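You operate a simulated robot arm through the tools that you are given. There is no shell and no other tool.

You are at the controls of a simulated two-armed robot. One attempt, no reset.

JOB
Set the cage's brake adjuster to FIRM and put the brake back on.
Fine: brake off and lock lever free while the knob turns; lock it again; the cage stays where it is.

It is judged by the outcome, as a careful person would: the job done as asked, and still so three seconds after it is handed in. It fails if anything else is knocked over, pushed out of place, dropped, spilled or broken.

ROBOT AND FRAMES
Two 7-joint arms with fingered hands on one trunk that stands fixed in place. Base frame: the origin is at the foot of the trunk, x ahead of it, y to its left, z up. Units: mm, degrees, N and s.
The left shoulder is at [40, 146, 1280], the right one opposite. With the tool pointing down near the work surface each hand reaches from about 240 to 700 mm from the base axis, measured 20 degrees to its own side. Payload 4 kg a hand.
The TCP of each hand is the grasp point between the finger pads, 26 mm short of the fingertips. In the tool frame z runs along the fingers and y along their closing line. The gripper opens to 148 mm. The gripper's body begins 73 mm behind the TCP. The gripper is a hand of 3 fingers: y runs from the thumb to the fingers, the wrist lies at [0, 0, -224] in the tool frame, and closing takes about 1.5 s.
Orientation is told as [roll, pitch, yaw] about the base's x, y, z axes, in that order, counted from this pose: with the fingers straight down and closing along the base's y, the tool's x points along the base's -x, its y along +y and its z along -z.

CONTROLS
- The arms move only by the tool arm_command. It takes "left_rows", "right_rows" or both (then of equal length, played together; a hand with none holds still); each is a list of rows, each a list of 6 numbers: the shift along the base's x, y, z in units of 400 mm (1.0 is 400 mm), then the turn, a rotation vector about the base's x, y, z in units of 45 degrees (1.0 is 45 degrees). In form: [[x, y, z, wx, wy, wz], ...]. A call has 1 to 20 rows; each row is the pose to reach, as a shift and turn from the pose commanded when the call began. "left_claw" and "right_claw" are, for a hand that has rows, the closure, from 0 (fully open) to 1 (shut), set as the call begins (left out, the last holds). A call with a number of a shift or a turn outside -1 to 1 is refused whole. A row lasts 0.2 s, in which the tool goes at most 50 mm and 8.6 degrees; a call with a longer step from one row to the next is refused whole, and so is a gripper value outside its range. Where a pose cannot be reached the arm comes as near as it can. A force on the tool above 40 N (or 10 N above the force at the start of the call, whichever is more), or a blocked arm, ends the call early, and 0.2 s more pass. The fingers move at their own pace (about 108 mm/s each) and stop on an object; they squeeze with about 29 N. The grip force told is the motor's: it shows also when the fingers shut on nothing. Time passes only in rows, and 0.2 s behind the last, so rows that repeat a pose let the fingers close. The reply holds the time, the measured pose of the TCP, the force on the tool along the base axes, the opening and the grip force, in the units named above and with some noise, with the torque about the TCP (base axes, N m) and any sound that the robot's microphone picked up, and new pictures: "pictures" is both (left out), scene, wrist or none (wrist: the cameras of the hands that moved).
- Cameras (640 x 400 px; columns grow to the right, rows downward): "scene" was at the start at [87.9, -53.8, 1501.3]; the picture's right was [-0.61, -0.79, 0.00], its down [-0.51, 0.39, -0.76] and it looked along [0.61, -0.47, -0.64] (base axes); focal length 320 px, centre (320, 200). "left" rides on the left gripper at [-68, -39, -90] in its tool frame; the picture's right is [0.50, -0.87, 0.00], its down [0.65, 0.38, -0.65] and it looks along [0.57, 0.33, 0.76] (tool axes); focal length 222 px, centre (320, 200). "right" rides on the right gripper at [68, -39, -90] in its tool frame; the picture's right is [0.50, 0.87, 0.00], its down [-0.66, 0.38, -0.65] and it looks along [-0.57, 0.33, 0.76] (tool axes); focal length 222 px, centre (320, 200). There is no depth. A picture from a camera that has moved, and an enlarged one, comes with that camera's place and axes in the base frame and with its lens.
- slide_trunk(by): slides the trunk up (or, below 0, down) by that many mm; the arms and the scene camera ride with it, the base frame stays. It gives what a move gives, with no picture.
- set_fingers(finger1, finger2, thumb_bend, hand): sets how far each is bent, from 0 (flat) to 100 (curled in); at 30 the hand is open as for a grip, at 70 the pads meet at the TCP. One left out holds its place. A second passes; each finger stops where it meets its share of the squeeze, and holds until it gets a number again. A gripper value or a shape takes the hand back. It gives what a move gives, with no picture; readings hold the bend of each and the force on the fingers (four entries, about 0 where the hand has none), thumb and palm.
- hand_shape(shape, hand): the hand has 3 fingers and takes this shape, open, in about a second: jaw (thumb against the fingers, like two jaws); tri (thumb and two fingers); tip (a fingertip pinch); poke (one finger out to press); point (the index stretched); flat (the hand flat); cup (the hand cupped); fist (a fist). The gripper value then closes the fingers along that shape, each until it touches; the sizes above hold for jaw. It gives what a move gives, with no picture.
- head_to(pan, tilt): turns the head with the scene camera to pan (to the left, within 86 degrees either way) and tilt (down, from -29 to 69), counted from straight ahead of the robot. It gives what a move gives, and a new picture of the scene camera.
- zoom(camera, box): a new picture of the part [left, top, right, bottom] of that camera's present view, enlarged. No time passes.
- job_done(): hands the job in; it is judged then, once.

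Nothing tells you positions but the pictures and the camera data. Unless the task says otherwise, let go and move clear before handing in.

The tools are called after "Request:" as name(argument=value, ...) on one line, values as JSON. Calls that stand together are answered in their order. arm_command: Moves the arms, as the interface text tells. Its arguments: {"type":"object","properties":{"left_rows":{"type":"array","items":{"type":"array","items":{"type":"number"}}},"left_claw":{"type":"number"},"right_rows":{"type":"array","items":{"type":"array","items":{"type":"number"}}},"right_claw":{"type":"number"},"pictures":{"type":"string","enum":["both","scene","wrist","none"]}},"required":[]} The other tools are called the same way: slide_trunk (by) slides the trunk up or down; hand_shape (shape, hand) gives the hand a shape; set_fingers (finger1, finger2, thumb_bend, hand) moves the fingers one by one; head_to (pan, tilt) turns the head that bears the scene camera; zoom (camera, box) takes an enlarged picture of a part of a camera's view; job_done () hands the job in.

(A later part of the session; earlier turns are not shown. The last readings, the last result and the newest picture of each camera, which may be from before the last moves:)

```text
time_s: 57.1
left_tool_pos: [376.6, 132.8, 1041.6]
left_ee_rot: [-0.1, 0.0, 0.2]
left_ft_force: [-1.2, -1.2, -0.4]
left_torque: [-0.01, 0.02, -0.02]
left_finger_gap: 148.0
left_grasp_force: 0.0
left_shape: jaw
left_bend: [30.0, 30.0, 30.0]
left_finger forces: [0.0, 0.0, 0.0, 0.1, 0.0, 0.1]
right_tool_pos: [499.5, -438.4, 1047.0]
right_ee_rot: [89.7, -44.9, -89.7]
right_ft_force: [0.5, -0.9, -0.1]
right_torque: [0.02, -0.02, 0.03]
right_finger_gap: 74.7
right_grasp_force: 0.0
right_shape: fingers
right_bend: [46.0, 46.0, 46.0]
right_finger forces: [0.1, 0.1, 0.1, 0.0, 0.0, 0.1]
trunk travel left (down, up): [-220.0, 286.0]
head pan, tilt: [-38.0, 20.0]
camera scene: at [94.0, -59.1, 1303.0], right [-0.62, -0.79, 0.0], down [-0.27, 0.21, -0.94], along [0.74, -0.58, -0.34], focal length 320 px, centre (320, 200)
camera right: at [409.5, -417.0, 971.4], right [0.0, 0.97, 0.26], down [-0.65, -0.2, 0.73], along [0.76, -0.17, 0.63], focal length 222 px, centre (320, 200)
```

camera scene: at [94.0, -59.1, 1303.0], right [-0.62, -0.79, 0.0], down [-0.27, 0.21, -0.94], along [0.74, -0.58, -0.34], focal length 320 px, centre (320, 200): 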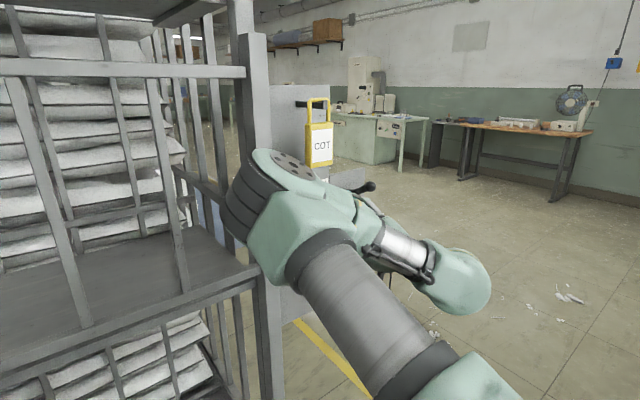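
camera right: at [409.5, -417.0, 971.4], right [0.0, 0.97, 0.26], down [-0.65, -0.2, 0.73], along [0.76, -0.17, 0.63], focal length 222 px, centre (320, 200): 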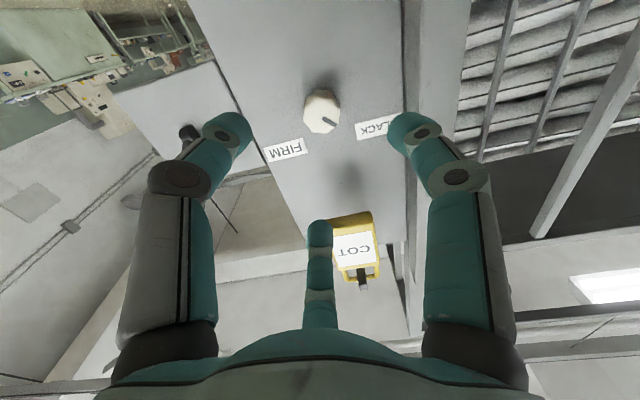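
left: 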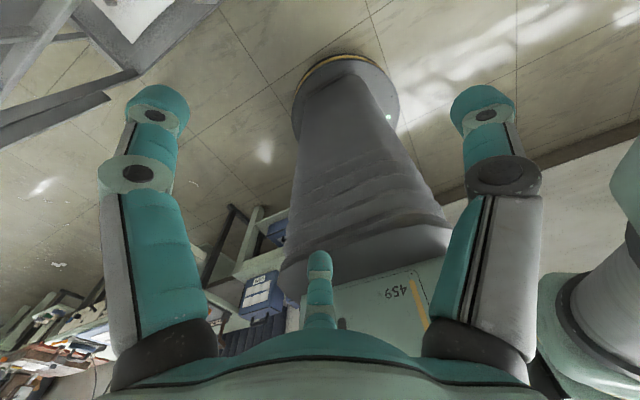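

Both ends of the roll are reachable, but the elbow changes sides in between, which I don't want while holding the knob. I'll test whether rolling further from here keeps the elbow on the same side.

Request:
arm_command(right_rows=[[0, 0, 0, 0.18, 0, 0], [0, 0, 0, 0.36, 0, 0], [0, 0, 0, 0.54, 0, 0], [0, 0, 0, 0.72, 0, 0], [0, 0, 0, 0.9, 0, 0], [0, 0, 0, 1, 0, 0]], pictures="scene")

```text
time_s: 58.5
left_tool_pos: [377.7, 131.0, 1041.2]
left_ee_rot: [-0.1, 0.1, 0.1]
left_ft_force: [-0.3, 0.0, -0.2]
left_torque: [0.01, -0.01, 0.03]
left_finger_gap: 147.9
left_grasp_force: 0.0
left_shape: jaw
left_bend: [30.0, 30.0, 30.0]
left_finger forces: [0.0, 0.0, 0.0, 0.1, 0.0, 0.1]
right_tool_pos: [500.8, -438.5, 1047.2]
right_ee_rot: [90.0, 0.2, -89.8]
right_ft_force: [-0.2, 0.1, 0.3]
right_torque: [0.01, 0.0, 0.01]
right_finger_gap: 74.8
right_grasp_force: 0.0
right_shape: fingers
right_bend: [46.0, 46.0, 46.0]
right_finger forces: [0.1, 0.0, 0.1, 0.1, 0.0, 0.0]
trunk travel left (down, up): [-220.0, 286.0]
head pan, tilt: [-38.0, 20.0]
camera scene: at [94.0, -59.1, 1303.0], right [-0.62, -0.79, 0.0], down [-0.27, 0.21, -0.94], along [0.74, -0.58, -0.34], focal length 320 px, centre (320, 200)
```

scene: 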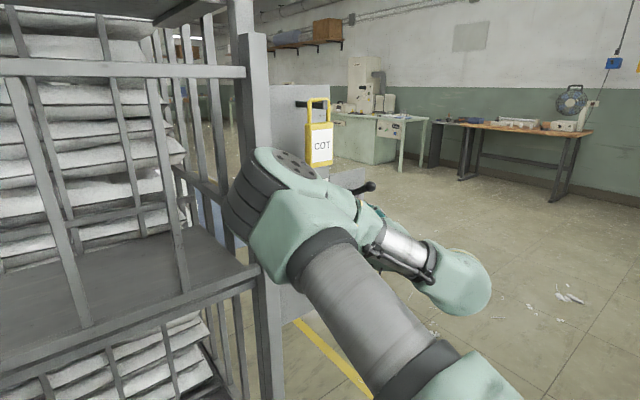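

Request:
arm_command(right_rows=[[0, 0, 0, 0.18, 0, 0], [0, 0, 0, 0.36, 0, 0], [0, 0, 0, 0.54, 0, 0], [0, 0, 0, 0.72, 0, 0], [0, 0, 0, 0.9, 0, 0], [0, 0, 0, 1, 0, 0]], pictures="both")

```text
time_s: 59.9
left_tool_pos: [376.2, 130.5, 1041.1]
left_ee_rot: [-0.2, 0.1, 0.2]
left_ft_force: [-0.3, -0.2, 0.4]
left_torque: [-0.01, 0.0, -0.01]
left_finger_gap: 148.0
left_grasp_force: 0.1
left_shape: jaw
left_bend: [30.0, 30.0, 30.0]
left_finger forces: [0.1, 0.0, 0.1, 0.0, 0.0, 0.0]
right_tool_pos: [499.7, -436.5, 1046.7]
right_ee_rot: [90.4, 45.1, -89.8]
right_ft_force: [0.2, -0.2, -0.1]
right_torque: [-0.05, 0.02, -0.01]
right_finger_gap: 74.6
right_grasp_force: 0.2
right_shape: fingers
right_bend: [46.0, 46.0, 46.0]
right_finger forces: [0.0, 0.0, 0.0, 0.0, 0.1, 0.1]
trunk travel left (down, up): [-220.0, 286.0]
head pan, tilt: [-38.0, 20.0]
camera scene: at [94.0, -59.1, 1303.0], right [-0.62, -0.79, 0.0], down [-0.27, 0.21, -0.94], along [0.74, -0.58, -0.34], focal length 320 px, centre (320, 200)
camera right: at [409.5, -361.5, 1066.5], right [0.0, -0.26, 0.97], down [-0.65, -0.73, -0.2], along [0.76, -0.63, -0.17], focal length 222 px, centre (320, 200)
```

scene: 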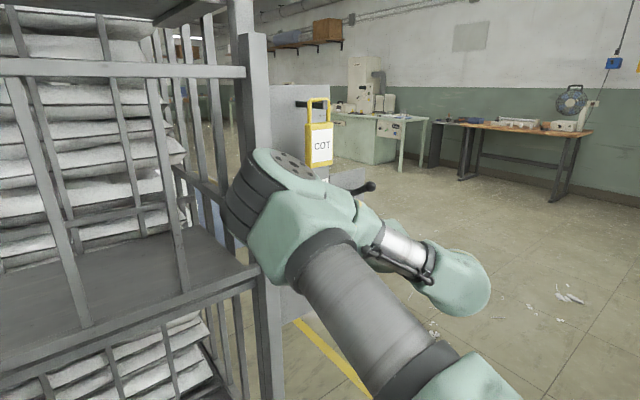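
right: 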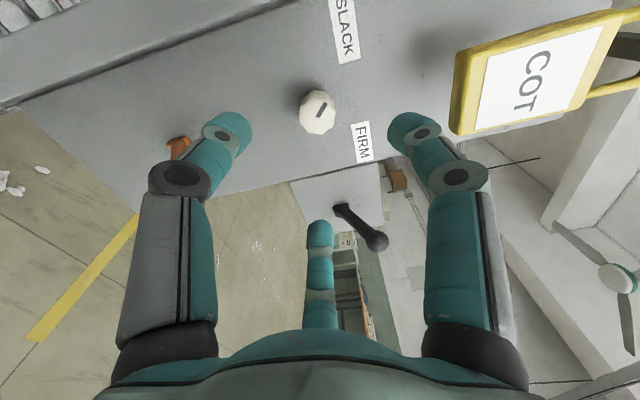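

With roll from +45° to +135° the elbow stays put and only the last joint turns. The knob also sits at nearly the same image spot at both ends, so the tool axis almost coincides with the knob axis. I'll compare enlarged views at the two rolls to fine-tune it.

Request:
zoom(camera="right", box=[270, 75, 370, 145])

Request:
arm_command(right_rows=[[0, 0, 0, -0.18, 0, 0], [0, 0, 0, -0.36, 0, 0], [0, 0, 0, -0.54, 0, 0], [0, 0, 0, -0.72, 0, 0], [0, 0, 0, -0.9, 0, 0], [0, 0, 0, -1, 0, 0]], pictures="none")

Request:
zoom(camera="right", box=[270, 75, 370, 145])

Request:
arm_command(right_rows=[[0, 0, 0, -0.18, 0, 0], [0, 0, 0, -0.36, 0, 0], [0, 0, 0, -0.54, 0, 0], [0, 0, 0, -0.72, 0, 0], [0, 0, 0, -0.9, 0, 0], [0, 0, 0, -1, 0, 0]], pictures="none")

Request:
zoom(camera="right", box=[270, 75, 370, 145])

```text
5.71 times, centred on (320, 110) of right
camera zoom: at [409.5, -361.5, 1066.5], right [0.0, -0.26, 0.97], down [-0.65, -0.73, -0.2], along [0.76, -0.63, -0.17], focal length 1269 px, centre (320, 714)
```

zoom: 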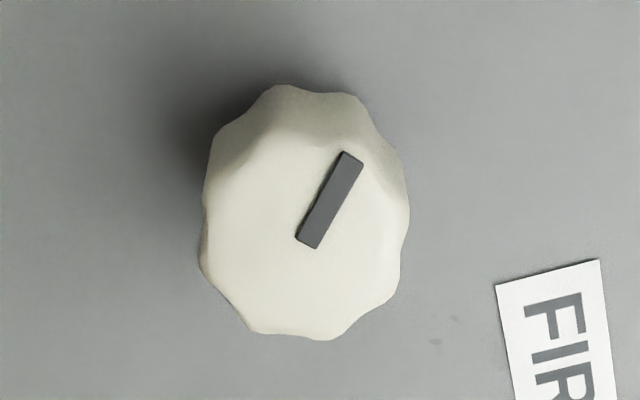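

```text
time_s: 61.3
left_tool_pos: [376.7, 131.3, 1042.1]
left_ee_rot: [-0.2, -0.1, 0.3]
left_ft_force: [0.3, 0.3, 0.3]
left_torque: [0.01, 0.01, 0.02]
left_finger_gap: 148.2
left_grasp_force: 0.1
left_shape: jaw
left_bend: [30.0, 30.0, 30.0]
left_finger forces: [0.0, 0.0, 0.0, 0.0, 0.0, 0.1]
right_tool_pos: [499.4, -436.7, 1046.5]
right_ee_rot: [90.0, -0.1, -89.8]
right_ft_force: [0.6, 0.5, -0.2]
right_torque: [0.0, 0.0, 0.01]
right_finger_gap: 74.9
right_grasp_force: 0.1
right_shape: fingers
right_bend: [46.0, 46.0, 46.0]
right_finger forces: [0.0, 0.0, 0.0, 0.1, 0.0, 0.1]
trunk travel left (down, up): [-220.0, 286.0]
head pan, tilt: [-38.0, 20.0]
```

```text
5.71 times, centred on (320, 110) of right
camera zoom: at [409.1, -370.2, 1007.3], right [0.0, 0.5, 0.87], down [-0.65, -0.66, 0.38], along [0.76, -0.56, 0.33], focal length 1269 px, centre (320, 714)
```

zoom: 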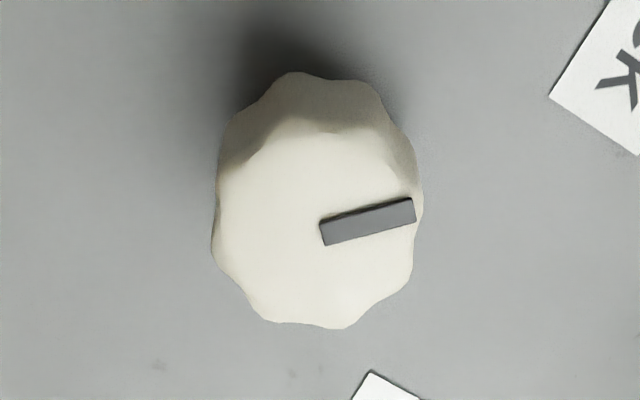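

```text
time_s: 62.7
left_tool_pos: [376.9, 130.9, 1042.8]
left_ee_rot: [-0.1, 0.0, 0.2]
left_ft_force: [0.4, 0.8, -0.1]
left_torque: [0.0, 0.03, 0.0]
left_finger_gap: 147.8
left_grasp_force: 0.1
left_shape: jaw
left_bend: [30.0, 30.0, 30.0]
left_finger forces: [0.1, 0.1, 0.1, 0.0, 0.0, 0.0]
right_tool_pos: [500.6, -438.0, 1047.7]
right_ee_rot: [89.9, -45.1, -89.7]
right_ft_force: [-0.4, -0.9, -0.3]
right_torque: [0.02, 0.0, -0.05]
right_finger_gap: 74.9
right_grasp_force: 0.1
right_shape: fingers
right_bend: [46.0, 46.0, 46.0]
right_finger forces: [0.0, 0.1, 0.1, 0.0, 0.0, 0.1]
trunk travel left (down, up): [-220.0, 286.0]
head pan, tilt: [-38.0, 20.0]
```

```text
5.71 times, centred on (320, 110) of right
camera zoom: at [409.8, -417.9, 971.0], right [0.0, 0.97, 0.26], down [-0.65, -0.2, 0.73], along [0.76, -0.17, 0.63], focal length 1269 px, centre (320, 714)
```

zoom: 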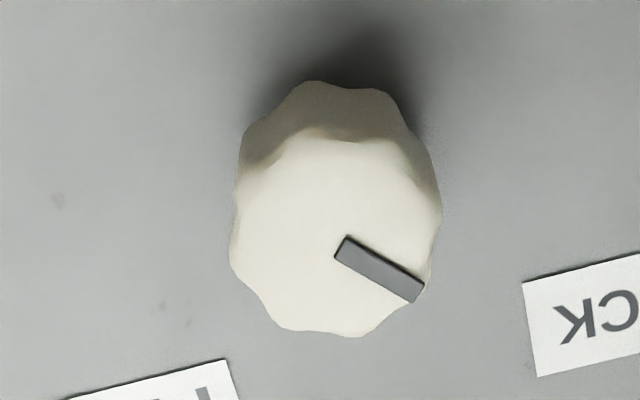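

Comparing the three rolls shows the knob centre about 2.8 mm left of and 1.9 mm below the tool axis. I'll correct that and advance to x ≈ 600, so the fingertip pads reach around the knob without touching the panel.

Request:
arm_command(right_rows=[[0.04, 0.007, -0.005, 0, 0, 0], [0.09, 0.007, -0.005, 0, 0, 0], [0.14, 0.007, -0.005, 0, 0, 0], [0.19, 0.007, -0.005, 0, 0, 0], [0.23, 0.007, -0.005, 0, 0, 0], [0.25, 0.007, -0.005, 0, 0, 0], [0.25, 0.007, -0.005, 0, 0, 0]])

```text
time_s: 64.3
left_tool_pos: [376.2, 131.2, 1041.8]
left_ee_rot: [-0.1, 0.1, 0.2]
left_ft_force: [0.2, -0.4, 0.7]
left_torque: [0.02, 0.02, 0.0]
left_finger_gap: 148.0
left_grasp_force: 0.0
left_shape: jaw
left_bend: [30.0, 30.0, 30.0]
left_finger forces: [0.1, 0.0, 0.0, 0.0, 0.1, 0.0]
right_tool_pos: [601.4, -434.0, 1046.0]
right_ee_rot: [90.0, -44.9, -89.7]
right_ft_force: [0.7, 0.2, 0.6]
right_torque: [-0.02, 0.01, 0.0]
right_finger_gap: 74.7
right_grasp_force: 0.0
right_shape: fingers
right_bend: [46.0, 46.0, 46.0]
right_finger forces: [0.0, 0.0, 0.1, 0.0, 0.0, 0.0]
trunk travel left (down, up): [-220.0, 286.0]
head pan, tilt: [-38.0, 20.0]
camera scene: at [93.9, -59.1, 1303.0], right [-0.62, -0.79, 0.0], down [-0.27, 0.21, -0.94], along [0.74, -0.58, -0.34], focal length 320 px, centre (320, 200)
camera right: at [510.3, -415.0, 970.7], right [0.0, 0.97, 0.26], down [-0.65, -0.2, 0.73], along [0.76, -0.17, 0.63], focal length 222 px, centre (320, 200)
```

scene: 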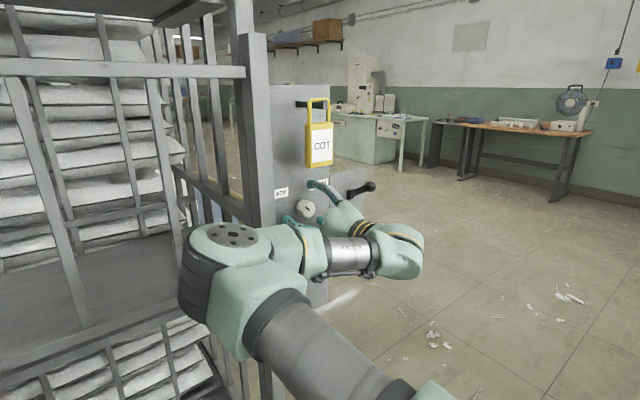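
right: 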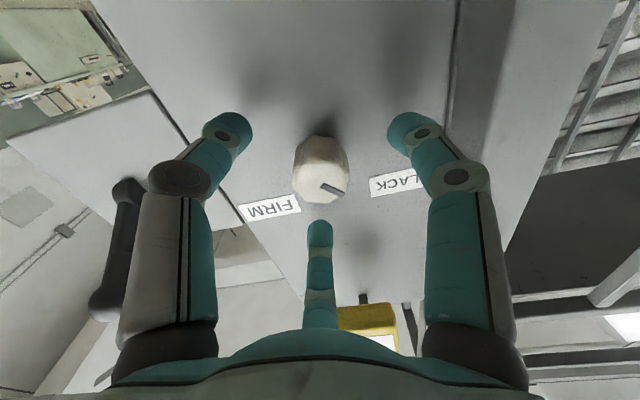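

The knob is centred between the fingers. I'll close all three evenly and lightly, and check for any sideways imbalance.

Request:
set_fingers(hand="right", finger1=70, finger2=70, thumb_bend=70)

Request:
zoom(camera="right", box=[200, 100, 440, 260])

Request:
zoom(camera="scene", box=[250, 150, 400, 260])

```text
time_s: 65.3
left_tool_pos: [377.5, 131.8, 1041.2]
left_ee_rot: [0.0, 0.2, 0.3]
left_ft_force: [-0.2, -0.3, -0.7]
left_torque: [0.02, -0.02, -0.02]
left_finger_gap: 147.9
left_grasp_force: 0.0
left_shape: jaw
left_bend: [30.0, 30.0, 30.0]
left_finger forces: [0.1, 0.0, 0.0, 0.0, 0.0, 0.0]
right_tool_pos: [600.4, -436.3, 1045.3]
right_ee_rot: [89.9, -44.9, -89.6]
right_ft_force: [1.4, -0.9, -2.5]
right_torque: [0.02, 0.05, 0.0]
right_finger_gap: 24.5
right_grasp_force: 12.8
right_shape: fingers
right_bend: [61.0, 62.0, 64.0]
right_finger forces: [7.9, 6.7, 0.0, 0.1, 10.5, 0.1]
trunk travel left (down, up): [-220.0, 286.0]
head pan, tilt: [-38.0, 20.0]
```

```text
2.50 times, centred on (320, 180) of right
camera zoom: at [510.3, -415.5, 970.1], right [0.0, 0.97, 0.26], down [-0.65, -0.2, 0.73], along [0.76, -0.17, 0.63], focal length 555 px, centre (320, 250)
```

zoom: 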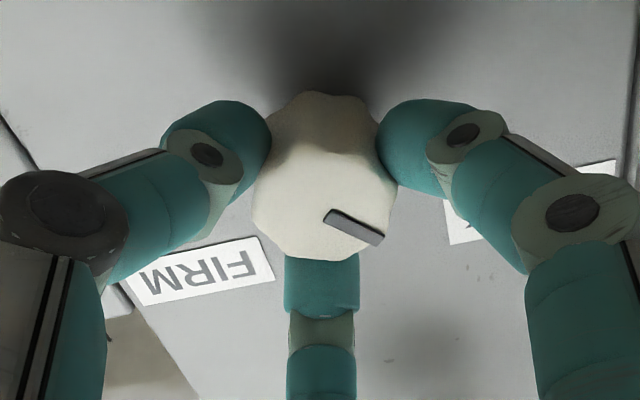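

```text
3.64 times, centred on (325, 205) of scene
camera zoom: at [94.4, -59.6, 1302.9], right [-0.62, -0.79, 0.0], down [-0.27, 0.21, -0.94], along [0.74, -0.58, -0.34], focal length 1164 px, centre (302, 182)
```

zoom: 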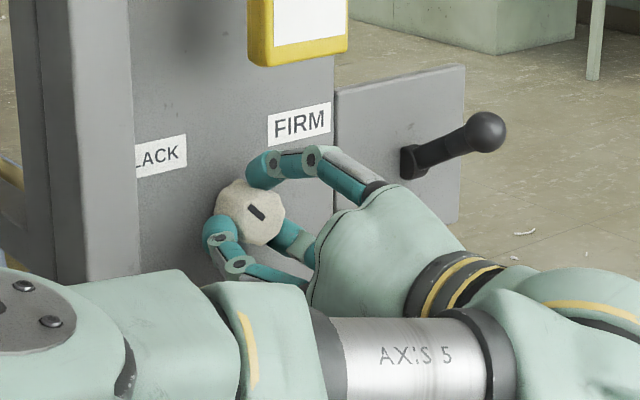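

The grip is balanced, with a net tool force of about 2.5 N. I'll turn the knob clockwise 20° first to see whether it follows.

Request:
arm_command(right_rows=[[0, 0, 0, 0.09, 0, 0], [0, 0, 0, 0.18, 0, 0], [0, 0, 0, 0.27, 0, 0], [0, 0, 0, 0.36, 0, 0], [0, 0, 0, 0.45, 0, 0], [0, 0, 0, 0.45, 0, 0]])

Request:
zoom(camera="right", box=[200, 100, 440, 260])

```text
time_s: 66.7
left_tool_pos: [376.0, 131.8, 1041.7]
left_ee_rot: [-0.1, 0.0, 0.3]
left_ft_force: [1.0, -0.7, -0.2]
left_torque: [-0.01, 0.0, 0.0]
left_finger_gap: 147.7
left_grasp_force: 0.1
left_shape: jaw
left_bend: [30.0, 30.0, 30.0]
left_finger forces: [0.0, 0.0, 0.1, 0.0, 0.1, 0.0]
right_tool_pos: [600.5, -434.3, 1044.9]
right_ee_rot: [90.0, -24.6, -89.8]
right_ft_force: [0.9, -4.6, -0.4]
right_torque: [-0.03, -0.04, -0.09]
right_finger_gap: 24.2
right_grasp_force: 12.5
right_shape: fingers
right_bend: [62.0, 62.0, 64.0]
right_finger forces: [7.1, 7.9, 0.1, 0.1, 10.4, 0.1]
trunk travel left (down, up): [-220.0, 286.0]
head pan, tilt: [-38.0, 20.0]
camera scene: at [94.1, -59.8, 1302.9], right [-0.62, -0.79, 0.0], down [-0.27, 0.21, -0.94], along [0.74, -0.58, -0.34], focal length 320 px, centre (320, 200)
camera right: at [510.3, -390.4, 980.9], right [0.0, 0.82, 0.58], down [-0.65, -0.44, 0.62], along [0.76, -0.38, 0.53], focal length 222 px, centre (320, 200)
```

scene: 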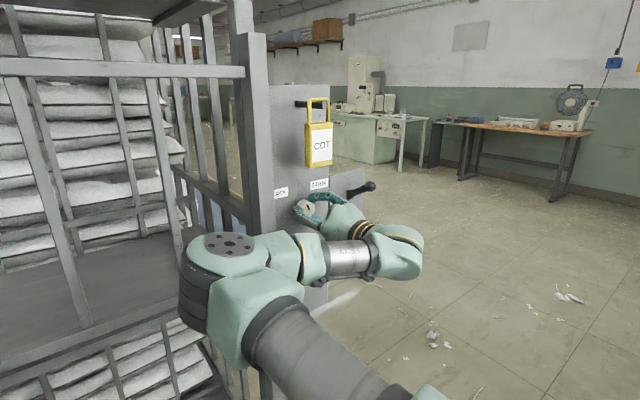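
right: 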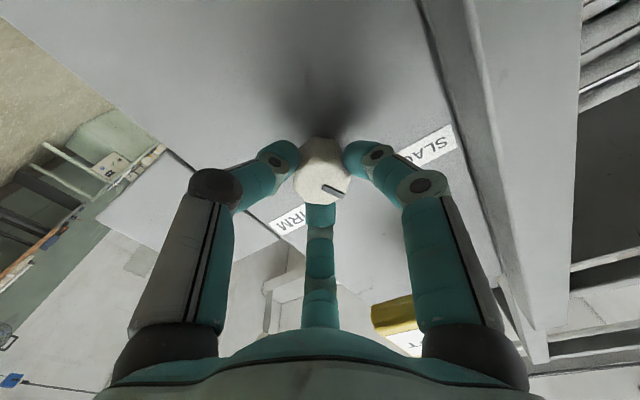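

```text
2.50 times, centred on (320, 180) of right
camera zoom: at [510.3, -390.4, 980.9], right [0.0, 0.82, 0.58], down [-0.65, -0.44, 0.62], along [0.76, -0.38, 0.53], focal length 555 px, centre (320, 250)
```

zoom: 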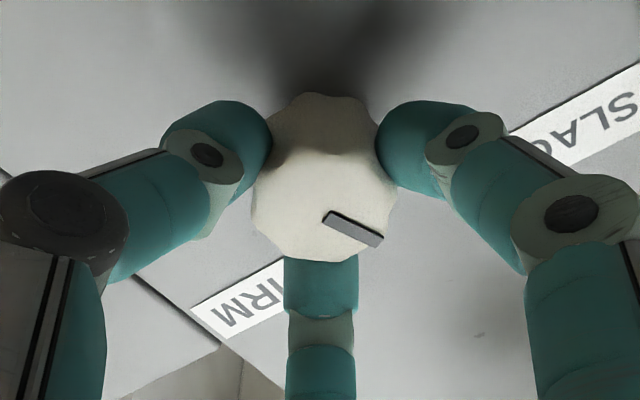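

The knob turns with the hand: its pointer is fixed relative to the fingers and the labels have rotated. I'll continue another 45°, with a 1 mm trim to relieve the small side force.

Request:
arm_command(right_rows=[[0, -0.001, 0, 0.1, 0, 0], [0, -0.002, 0, 0.2, 0, 0], [0, -0.0025, 0, 0.3, 0, 0], [0, -0.0025, 0, 0.4, 0, 0], [0, -0.0025, 0, 0.5, 0, 0], [0, -0.0025, 0, 0.6, 0, 0], [0, -0.0025, 0, 0.7, 0, 0], [0, -0.0025, 0, 0.8, 0, 0], [0, -0.0025, 0, 0.9, 0, 0], [0, -0.0025, 0, 1, 0, 0], [0, -0.0025, 0, 1, 0, 0]])

Request:
zoom(camera="right", box=[200, 100, 440, 260])

Request:
zoom(camera="scene", box=[260, 165, 360, 235])

```text
time_s: 69.1
left_tool_pos: [377.4, 130.6, 1041.4]
left_ee_rot: [-0.1, 0.0, 0.2]
left_ft_force: [0.5, 0.1, 0.0]
left_torque: [-0.03, -0.02, 0.01]
left_finger_gap: 148.1
left_grasp_force: 0.2
left_shape: jaw
left_bend: [30.0, 30.0, 30.0]
left_finger forces: [0.0, 0.0, 0.0, 0.0, 0.0, 0.0]
right_tool_pos: [601.1, -435.4, 1044.9]
right_ee_rot: [90.1, 20.4, -89.8]
right_ft_force: [-0.3, 1.1, -4.5]
right_torque: [-0.01, 0.08, 0.02]
right_finger_gap: 24.6
right_grasp_force: 12.9
right_shape: fingers
right_bend: [62.0, 62.0, 64.0]
right_finger forces: [7.1, 6.7, 0.1, 0.0, 12.1, 0.0]
trunk travel left (down, up): [-220.0, 286.0]
head pan, tilt: [-38.0, 20.0]
camera scene: at [94.5, -59.2, 1302.9], right [-0.62, -0.79, 0.0], down [-0.27, 0.21, -0.94], along [0.74, -0.58, -0.34], focal length 320 px, centre (320, 200)
camera right: at [510.4, -358.5, 1031.0], right [0.0, 0.17, 0.99], down [-0.65, -0.75, 0.13], along [0.76, -0.64, 0.11], focal length 222 px, centre (320, 200)
```

scene: 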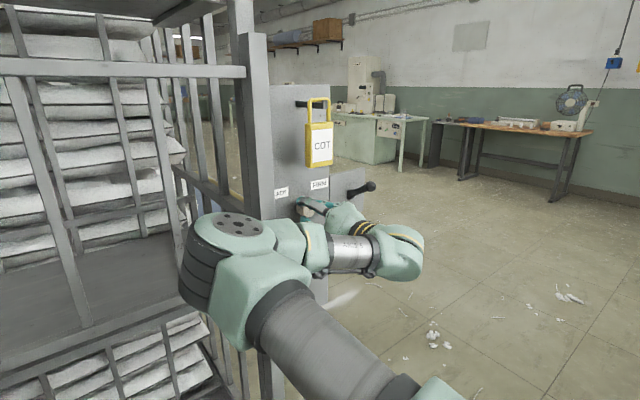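
right: 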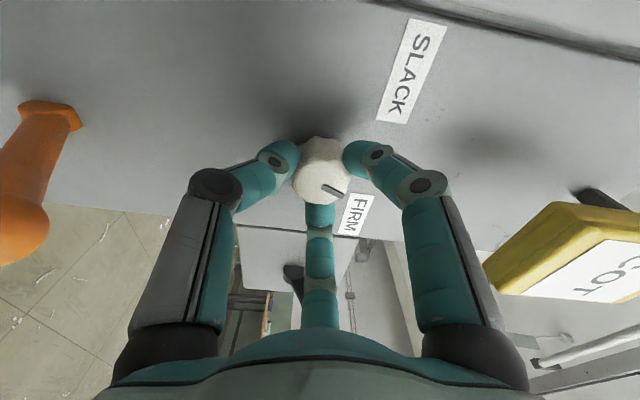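

```text
2.50 times, centred on (320, 180) of right
camera zoom: at [510.4, -358.5, 1031.0], right [0.0, 0.17, 0.99], down [-0.65, -0.75, 0.13], along [0.76, -0.64, 0.11], focal length 555 px, centre (320, 250)
```

zoom: 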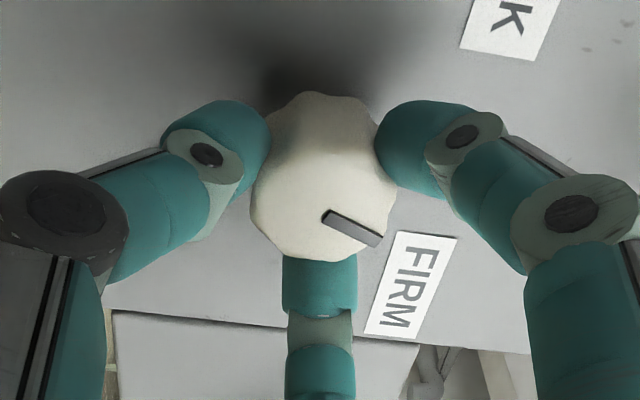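

```text
5.71 times, centred on (310, 200) of scene
camera zoom: at [94.5, -59.2, 1302.9], right [-0.62, -0.79, 0.0], down [-0.27, 0.21, -0.94], along [0.74, -0.58, -0.34], focal length 1830 px, centre (377, 200)
```

zoom: 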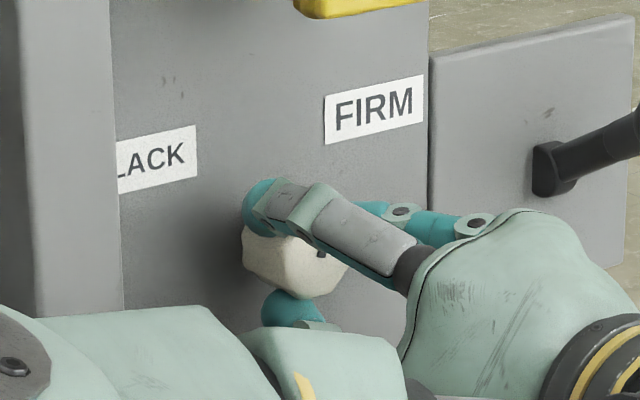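

The knob has turned 65°, and the images put its starting angle at about 45° left. FIRM should therefore be about 25° further, so I'll turn that with a small z trim.

Request:
arm_command(right_rows=[[0, 0, -0.001, 0.08, 0, 0], [0, 0, -0.002, 0.16, 0, 0], [0, 0, -0.0025, 0.24, 0, 0], [0, 0, -0.0025, 0.32, 0, 0], [0, 0, -0.0025, 0.4, 0, 0], [0, 0, -0.0025, 0.48, 0, 0], [0, 0, -0.0025, 0.555, 0, 0], [0, 0, -0.0025, 0.555, 0, 0]])

Request:
zoom(camera="right", box=[200, 100, 440, 260])

```text
time_s: 70.9
left_tool_pos: [377.6, 132.3, 1041.4]
left_ee_rot: [-0.2, -0.1, 0.3]
left_ft_force: [-0.1, 0.0, 0.4]
left_torque: [0.0, -0.01, 0.0]
left_finger_gap: 147.9
left_grasp_force: 0.0
left_shape: jaw
left_bend: [30.0, 30.0, 30.0]
left_finger forces: [0.1, 0.0, 0.0, 0.0, 0.0, 0.0]
right_tool_pos: [601.0, -435.8, 1045.4]
right_ee_rot: [90.2, 45.3, -89.7]
right_ft_force: [0.8, 2.6, -1.6]
right_torque: [-0.08, 0.0, 0.04]
right_finger_gap: 24.2
right_grasp_force: 13.2
right_shape: fingers
right_bend: [62.0, 62.0, 64.0]
right_finger forces: [8.4, 6.4, 0.1, 0.1, 10.8, 0.0]
trunk travel left (down, up): [-220.0, 286.0]
head pan, tilt: [-38.0, 20.0]
camera scene: at [94.5, -58.8, 1303.0], right [-0.62, -0.79, 0.0], down [-0.27, 0.21, -0.94], along [0.74, -0.58, -0.34], focal length 320 px, centre (320, 200)
camera right: at [510.2, -360.0, 1063.7], right [0.0, -0.26, 0.96], down [-0.65, -0.73, -0.2], along [0.76, -0.63, -0.17], focal length 222 px, centre (320, 200)
```

scene: 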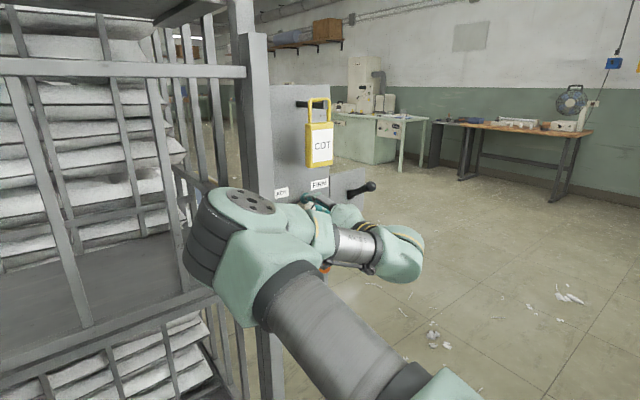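
right: 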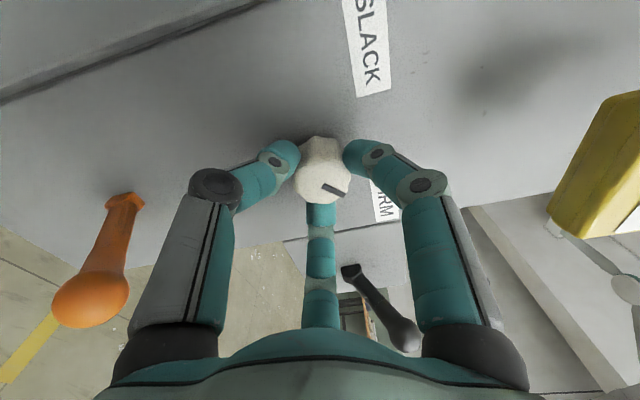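

```text
2.50 times, centred on (320, 180) of right
camera zoom: at [510.2, -360.0, 1063.7], right [0.0, -0.26, 0.96], down [-0.65, -0.73, -0.2], along [0.76, -0.63, -0.17], focal length 555 px, centre (320, 250)
```

zoom: 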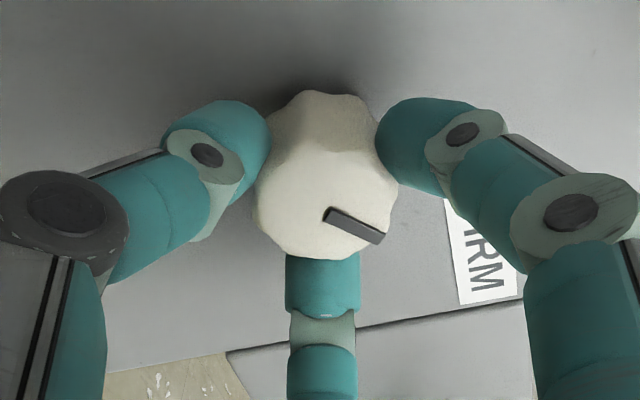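

The knob has turned 90° and the pointer is about 45° right, mirroring where it started. I'll nudge a few degrees further to centre it on the FIRM label and feel for an end stop.

Request:
arm_command(right_rows=[[0, -0.001, 0, 0.03, 0, 0], [0, -0.0015, 0, 0.06, 0, 0], [0, -0.0015, 0, 0.09, 0, 0], [0, -0.0015, 0, 0.09, 0, 0]], pictures="wrist")

Request:
zoom(camera="right", box=[200, 100, 440, 260])

```text
time_s: 71.9
left_tool_pos: [379.1, 132.0, 1041.1]
left_ee_rot: [-0.1, 0.1, 0.2]
left_ft_force: [0.8, 0.1, -0.1]
left_torque: [-0.02, -0.01, 0.02]
left_finger_gap: 147.8
left_grasp_force: 0.0
left_shape: jaw
left_bend: [30.0, 30.0, 30.0]
left_finger forces: [0.0, 0.0, 0.1, 0.1, 0.0, 0.0]
right_tool_pos: [599.9, -436.1, 1043.5]
right_ee_rot: [90.2, 49.3, -89.8]
right_ft_force: [1.3, 2.6, -2.2]
right_torque: [-0.12, 0.03, 0.03]
right_finger_gap: 24.1
right_grasp_force: 13.3
right_shape: fingers
right_bend: [61.0, 63.0, 64.0]
right_finger forces: [8.6, 5.9, 0.0, 0.0, 12.5, 0.0]
trunk travel left (down, up): [-220.0, 286.0]
head pan, tilt: [-38.0, 20.0]
camera right: at [510.2, -362.1, 1068.8], right [0.0, -0.33, 0.94], down [-0.65, -0.72, -0.25], along [0.76, -0.62, -0.21], focal length 222 px, centre (320, 200)
```

right: 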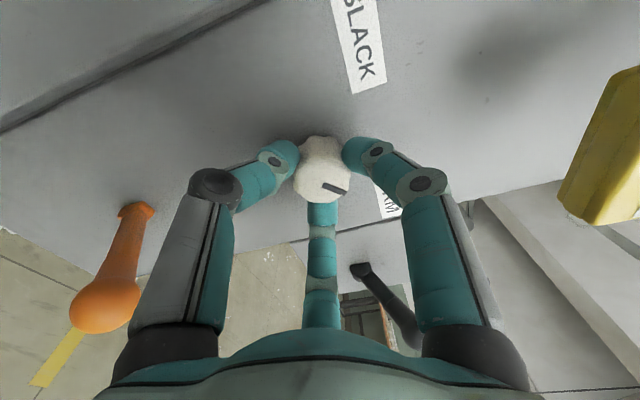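

```text
2.50 times, centred on (320, 180) of right
camera zoom: at [510.2, -362.1, 1068.8], right [0.0, -0.33, 0.94], down [-0.65, -0.72, -0.25], along [0.76, -0.62, -0.21], focal length 555 px, centre (320, 250)
```

zoom: 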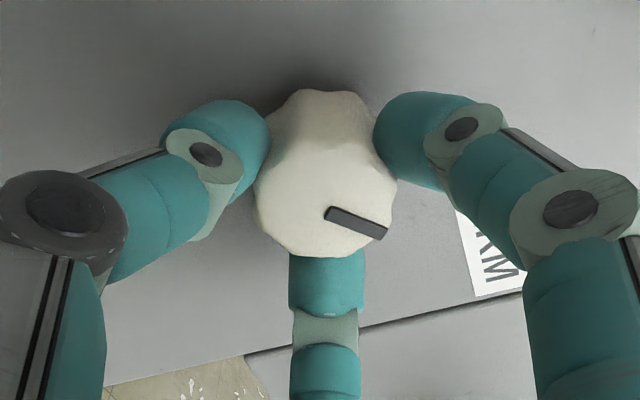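

The torque rose and the knob stopped following, so it is against its end stop at FIRM. I'll take out the small over-twist, open the fingers evenly and back straight off.

Request:
arm_command(right_rows=[[0, 0, 0, -0.04, 0, 0], [0, 0, 0, -0.07, 0, 0], [0, 0, 0, -0.07, 0, 0]], pictures="none")

Request:
set_fingers(hand="right", finger1=46, finger2=46, thumb_bend=46)

Request:
arm_command(right_rows=[[-0.03, 0, 0, 0, 0, 0], [-0.08, 0, 0, 0, 0, 0], [-0.14, 0, 0, 0, 0, 0], [-0.2, 0, 0, 0, 0, 0], [-0.26, 0, 0, 0, 0, 0], [-0.32, 0, 0, 0, 0, 0], [-0.32, 0, 0, 0, 0, 0]])

```text
time_s: 72.7
left_tool_pos: [376.3, 132.4, 1041.5]
left_ee_rot: [-0.1, 0.1, 0.1]
left_ft_force: [0.8, -0.5, -0.4]
left_torque: [-0.01, 0.03, -0.02]
left_finger_gap: 148.0
left_grasp_force: 0.1
left_shape: jaw
left_bend: [30.0, 30.0, 30.0]
left_finger forces: [0.1, 0.0, 0.0, 0.1, 0.1, 0.0]
right_tool_pos: [601.2, -437.0, 1043.7]
right_ee_rot: [90.2, 46.1, -89.7]
right_ft_force: [1.0, 3.1, -3.7]
right_torque: [-0.02, 0.07, 0.09]
right_finger_gap: 24.2
right_grasp_force: 12.9
right_shape: fingers
right_bend: [61.0, 63.0, 63.0]
right_finger forces: [7.5, 6.5, 0.0, 0.0, 12.2, 0.0]
trunk travel left (down, up): [-220.0, 286.0]
head pan, tilt: [-38.0, 20.0]
```

```text
time_s: 73.7
left_tool_pos: [376.2, 132.6, 1041.5]
left_ee_rot: [-0.2, 0.1, 0.2]
left_ft_force: [0.1, 0.4, 0.8]
left_torque: [0.02, 0.0, 0.0]
left_finger_gap: 147.8
left_grasp_force: 0.0
left_shape: jaw
left_bend: [30.0, 30.0, 30.0]
left_finger forces: [0.0, 0.0, 0.0, 0.0, 0.0, 0.0]
right_tool_pos: [600.6, -437.0, 1044.6]
right_ee_rot: [90.2, 46.1, -89.6]
right_ft_force: [0.5, 0.4, -0.3]
right_torque: [-0.02, -0.03, -0.01]
right_finger_gap: 74.5
right_grasp_force: 0.1
right_shape: fingers
right_bend: [46.0, 46.0, 46.0]
right_finger forces: [0.0, 0.1, 0.0, 0.0, 0.0, 0.0]
trunk travel left (down, up): [-220.0, 286.0]
head pan, tilt: [-38.0, 20.0]
```

```text
time_s: 75.3
left_tool_pos: [377.8, 131.4, 1040.9]
left_ee_rot: [0.0, 0.1, 0.2]
left_ft_force: [0.0, -0.4, 0.7]
left_torque: [0.0, 0.0, 0.02]
left_finger_gap: 148.2
left_grasp_force: 0.0
left_shape: jaw
left_bend: [30.0, 30.0, 30.0]
left_finger forces: [0.0, 0.0, 0.0, 0.0, 0.1, 0.0]
right_tool_pos: [473.8, -435.6, 1044.8]
right_ee_rot: [90.2, 46.2, -89.6]
right_ft_force: [0.7, 0.0, -0.1]
right_torque: [-0.02, -0.01, 0.04]
right_finger_gap: 74.9
right_grasp_force: 0.1
right_shape: fingers
right_bend: [46.0, 46.0, 46.0]
right_finger forces: [0.0, 0.0, 0.0, 0.1, 0.1, 0.0]
trunk travel left (down, up): [-220.0, 286.0]
head pan, tilt: [-38.0, 20.0]
camera scene: at [94.7, -58.5, 1302.9], right [-0.62, -0.79, 0.0], down [-0.27, 0.21, -0.94], along [0.74, -0.58, -0.34], focal length 320 px, centre (320, 200)
camera right: at [382.4, -360.6, 1064.4], right [0.0, -0.28, 0.96], down [-0.65, -0.73, -0.21], along [0.76, -0.63, -0.18], focal length 222 px, centre (320, 200)
```

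scene: 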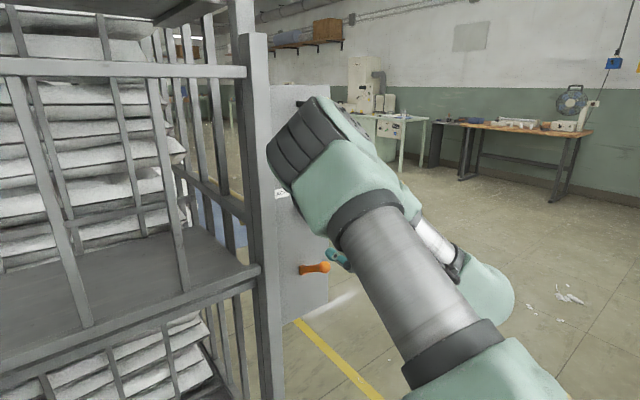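
right: 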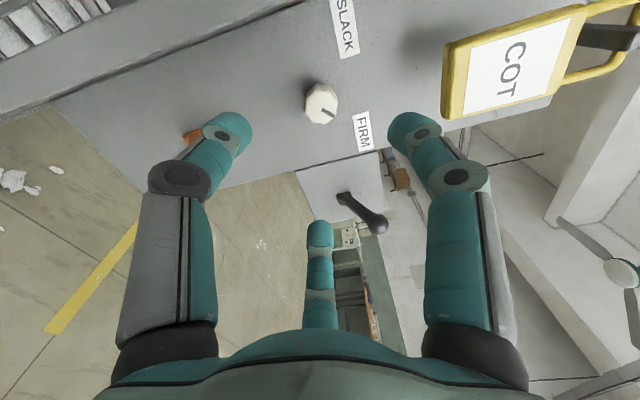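

Request:
zoom(camera="right", box=[270, 60, 390, 160])

```text
4.00 times, centred on (330, 110) of right
camera zoom: at [382.4, -360.6, 1064.4], right [0.0, -0.28, 0.96], down [-0.65, -0.73, -0.21], along [0.76, -0.63, -0.18], focal length 888 px, centre (280, 560)
```

zoom: 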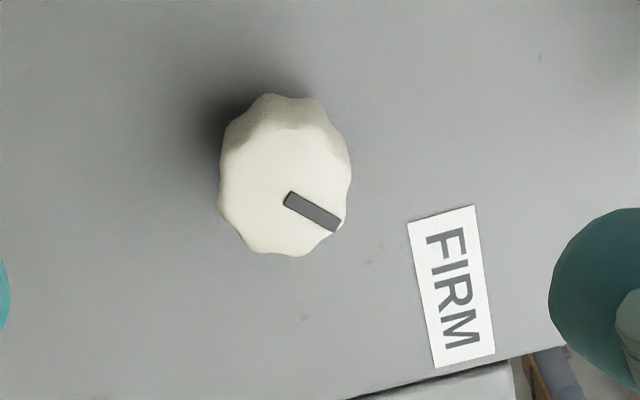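

Request:
zoom(camera="right", box=[298, 80, 348, 130])

```text
8.00 times, centred on (323, 105) of right
camera zoom: at [382.4, -360.6, 1064.4], right [0.0, -0.28, 0.96], down [-0.65, -0.73, -0.21], along [0.76, -0.63, -0.18], focal length 1777 px, centre (296, 960)
```

zoom: 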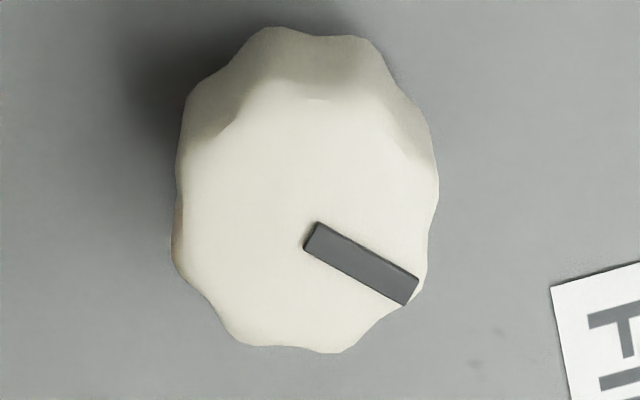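

The pointer now reads about 45° right, at FIRM. Next I'll put the levers back, black first and then orange. I'll back off, roll the hand so a finger gap faces up, and pitch it down 45° in front of the black lever.

Request:
arm_command(right_rows=[[-0.02, -0.04, 0, -0.12, 0, 0], [-0.05, -0.08, 0, -0.25, 0, 0], [-0.08, -0.13, 0, -0.37, 0, 0], [-0.08, -0.18, 0, -0.5, 0, 0], [-0.08, -0.23, 0, -0.62, 0, 0], [-0.08, -0.28, 0, -0.75, 0, 0], [-0.08, -0.33, 0, -0.87, 0, 0], [-0.08, -0.37, 0, -1, 0, 0], [-0.08, -0.37, 0, -1, 0, 0]], pictures="none")

Request:
arm_command(right_rows=[[0, 0, 0, 0, 0.12, 0], [0, 0, 0, 0, 0.25, 0], [0, 0, 0, 0, 0.37, 0], [0, 0, 0, 0, 0.5, 0], [0, 0, 0, 0, 0.62, 0], [0, 0, 0, 0, 0.75, 0], [0, 0, 0, 0, 0.87, 0], [0, 0, 0, 0, 1, 0], [0, 0, 0, 0, 1, 0]])

```text
time_s: 77.3
left_tool_pos: [377.2, 132.6, 1041.8]
left_ee_rot: [-0.1, -0.1, 0.2]
left_ft_force: [0.1, -0.1, 0.5]
left_torque: [-0.01, 0.02, -0.04]
left_finger_gap: 148.0
left_grasp_force: 0.1
left_shape: jaw
left_bend: [30.0, 30.0, 30.0]
left_finger forces: [0.0, 0.0, 0.0, 0.0, 0.1, 0.0]
right_tool_pos: [440.5, -585.1, 1043.1]
right_ee_rot: [90.1, 1.1, -89.8]
right_ft_force: [0.0, -0.4, -0.2]
right_torque: [-0.03, -0.01, 0.0]
right_finger_gap: 74.7
right_grasp_force: 0.1
right_shape: fingers
right_bend: [46.0, 46.0, 46.0]
right_finger forces: [0.0, 0.0, 0.0, 0.1, 0.0, 0.0]
trunk travel left (down, up): [-220.0, 286.0]
head pan, tilt: [-38.0, 20.0]
```

```text
time_s: 79.3
left_tool_pos: [375.9, 131.5, 1042.4]
left_ee_rot: [-0.1, 0.0, 0.2]
left_ft_force: [0.0, -0.6, 0.2]
left_torque: [0.04, 0.02, -0.03]
left_finger_gap: 147.7
left_grasp_force: 0.1
left_shape: jaw
left_bend: [30.0, 30.0, 30.0]
left_finger forces: [0.1, 0.1, 0.0, 0.0, 0.0, 0.0]
right_tool_pos: [439.9, -584.6, 1043.6]
right_ee_rot: [45.0, 1.0, -90.7]
right_ft_force: [0.6, 0.5, 0.1]
right_torque: [0.0, 0.01, 0.0]
right_finger_gap: 74.9
right_grasp_force: 0.1
right_shape: fingers
right_bend: [46.0, 46.0, 46.0]
right_finger forces: [0.0, 0.1, 0.0, 0.0, 0.1, 0.1]
trunk travel left (down, up): [-220.0, 286.0]
head pan, tilt: [-38.0, 20.0]
camera scene: at [93.8, -59.2, 1303.0], right [-0.62, -0.79, 0.0], down [-0.27, 0.21, -0.94], along [0.74, -0.58, -0.34], focal length 320 px, centre (320, 200)
camera right: at [349.2, -516.5, 1080.3], right [0.62, 0.48, 0.62], down [-0.2, -0.67, 0.72], along [0.76, -0.57, -0.31], focal length 222 px, centre (320, 200)
```

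scene: 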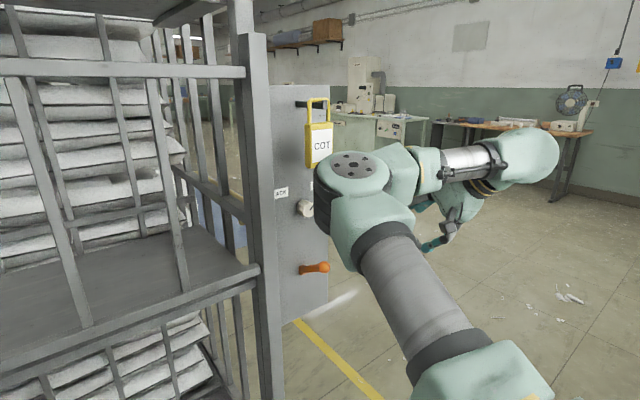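
right: 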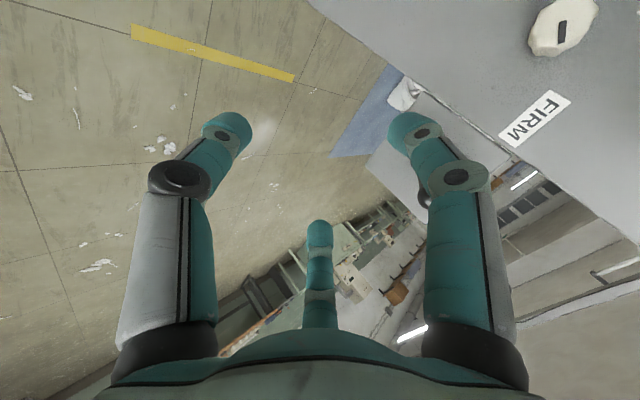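

The hand is in the right orientation. I'll raise the trunk 150 mm and move to a pre-grasp about 80 mm short of the black ball in its upper position.

Request:
slide_trunk(by=150)

Request:
arm_command(right_rows=[[0.05, 0, -0.04, 0, 0, 0], [0.1, 0, -0.08, 0, 0, 0], [0.15, 0, -0.11, 0, 0, 0], [0.195, 0, -0.1425, 0, 0, 0], [0.195, 0, -0.1425, 0, 0, 0]])

```text
time_s: 81.0
left_tool_pos: [376.5, 131.0, 1189.6]
left_ee_rot: [-0.1, 0.1, 0.3]
left_ft_force: [1.1, -0.2, -0.4]
left_torque: [-0.01, -0.02, 0.01]
left_finger_gap: 147.7
left_grasp_force: 0.1
left_shape: jaw
left_bend: [30.0, 30.0, 30.0]
left_finger forces: [0.1, 0.0, 0.0, 0.1, 0.0, 0.0]
right_tool_pos: [439.8, -583.5, 1191.4]
right_ee_rot: [45.1, 1.0, -90.6]
right_ft_force: [0.5, -0.2, -0.7]
right_torque: [0.02, 0.01, 0.01]
right_finger_gap: 75.0
right_grasp_force: 0.2
right_shape: fingers
right_bend: [46.0, 46.0, 46.0]
right_finger forces: [0.1, 0.0, 0.0, 0.0, 0.1, 0.0]
trunk travel left (down, up): [-370.0, 136.0]
head pan, tilt: [-38.0, 20.0]
```

```text
time_s: 82.2
left_tool_pos: [374.9, 131.1, 1190.5]
left_ee_rot: [-0.1, 0.0, 0.2]
left_ft_force: [0.6, 0.6, 0.3]
left_torque: [-0.01, -0.02, -0.01]
left_finger_gap: 148.0
left_grasp_force: 0.1
left_shape: jaw
left_bend: [30.0, 30.0, 30.0]
left_finger forces: [0.1, 0.0, 0.0, 0.0, 0.1, 0.0]
right_tool_pos: [517.1, -583.4, 1136.2]
right_ee_rot: [45.0, 0.9, -90.6]
right_ft_force: [-1.0, 0.3, 0.1]
right_torque: [-0.01, 0.0, 0.04]
right_finger_gap: 74.9
right_grasp_force: 0.0
right_shape: fingers
right_bend: [46.0, 46.0, 46.0]
right_finger forces: [0.0, 0.0, 0.0, 0.1, 0.0, 0.0]
trunk travel left (down, up): [-370.0, 136.0]
head pan, tilt: [-38.0, 20.0]
camera scene: at [93.6, -59.1, 1451.8], right [-0.62, -0.79, 0.0], down [-0.27, 0.21, -0.94], along [0.74, -0.58, -0.34], focal length 320 px, centre (320, 200)
camera right: at [426.4, -515.2, 1172.1], right [0.62, 0.48, 0.62], down [-0.2, -0.67, 0.72], along [0.76, -0.57, -0.31], focal length 222 px, centre (320, 200)
```

scene: 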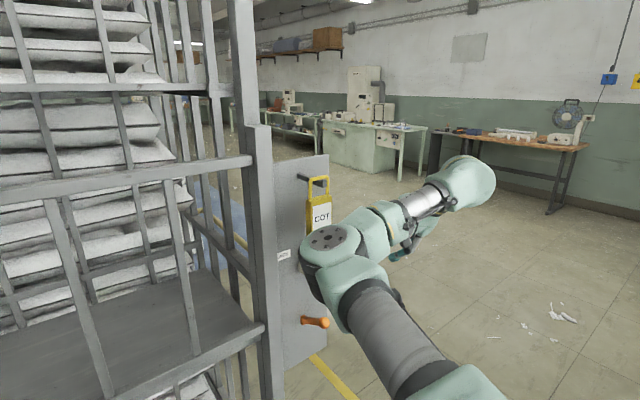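
right: 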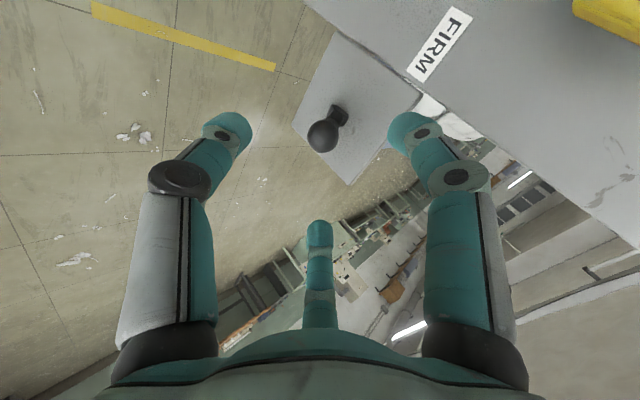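

The ball is on the tool axis. I'll advance to it.

Request:
arm_command(right_rows=[[0.03, -0.001, -0.029, 0, 0, 0], [0.06, -0.002, -0.058, 0, 0, 0], [0.09, -0.003, -0.087, 0, 0, 0], [0.12, -0.003, -0.116, 0, 0, 0], [0.148, -0.003, -0.143, 0, 0, 0], [0.148, -0.003, -0.143, 0, 0, 0]])

```text
time_s: 83.6
left_tool_pos: [377.2, 132.7, 1189.9]
left_ee_rot: [-0.2, 0.0, 0.2]
left_ft_force: [0.0, -0.4, -0.1]
left_torque: [-0.01, -0.01, -0.01]
left_finger_gap: 148.2
left_grasp_force: 0.0
left_shape: jaw
left_bend: [30.0, 30.0, 30.0]
left_finger forces: [0.0, 0.0, 0.1, 0.0, 0.0, 0.1]
right_tool_pos: [575.6, -587.6, 1078.4]
right_ee_rot: [45.1, 1.0, -90.6]
right_ft_force: [-0.9, -0.1, 0.2]
right_torque: [0.01, 0.02, -0.03]
right_finger_gap: 75.1
right_grasp_force: 0.1
right_shape: fingers
right_bend: [46.0, 46.0, 46.0]
right_finger forces: [0.1, 0.0, 0.0, 0.0, 0.1, 0.1]
trunk travel left (down, up): [-370.0, 136.0]
head pan, tilt: [-38.0, 20.0]
camera scene: at [93.8, -59.1, 1451.8], right [-0.62, -0.79, 0.0], down [-0.27, 0.21, -0.94], along [0.74, -0.58, -0.34], focal length 320 px, centre (320, 200)
camera right: at [485.4, -518.5, 1115.7], right [0.62, 0.48, 0.62], down [-0.2, -0.67, 0.72], along [0.76, -0.57, -0.31], focal length 222 px, centre (320, 200)
```

scene: 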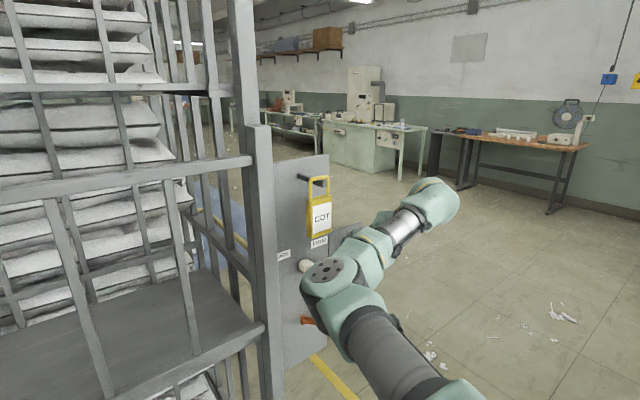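
right: 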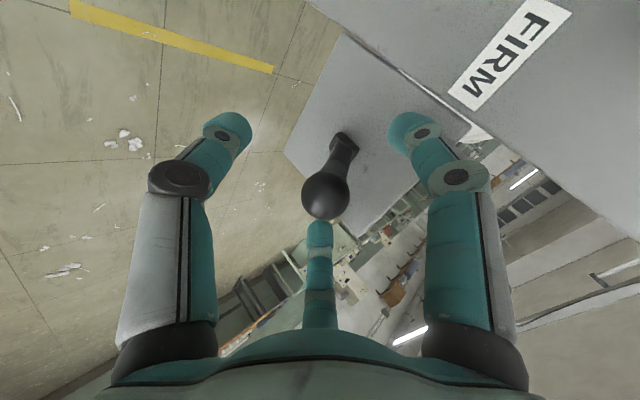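

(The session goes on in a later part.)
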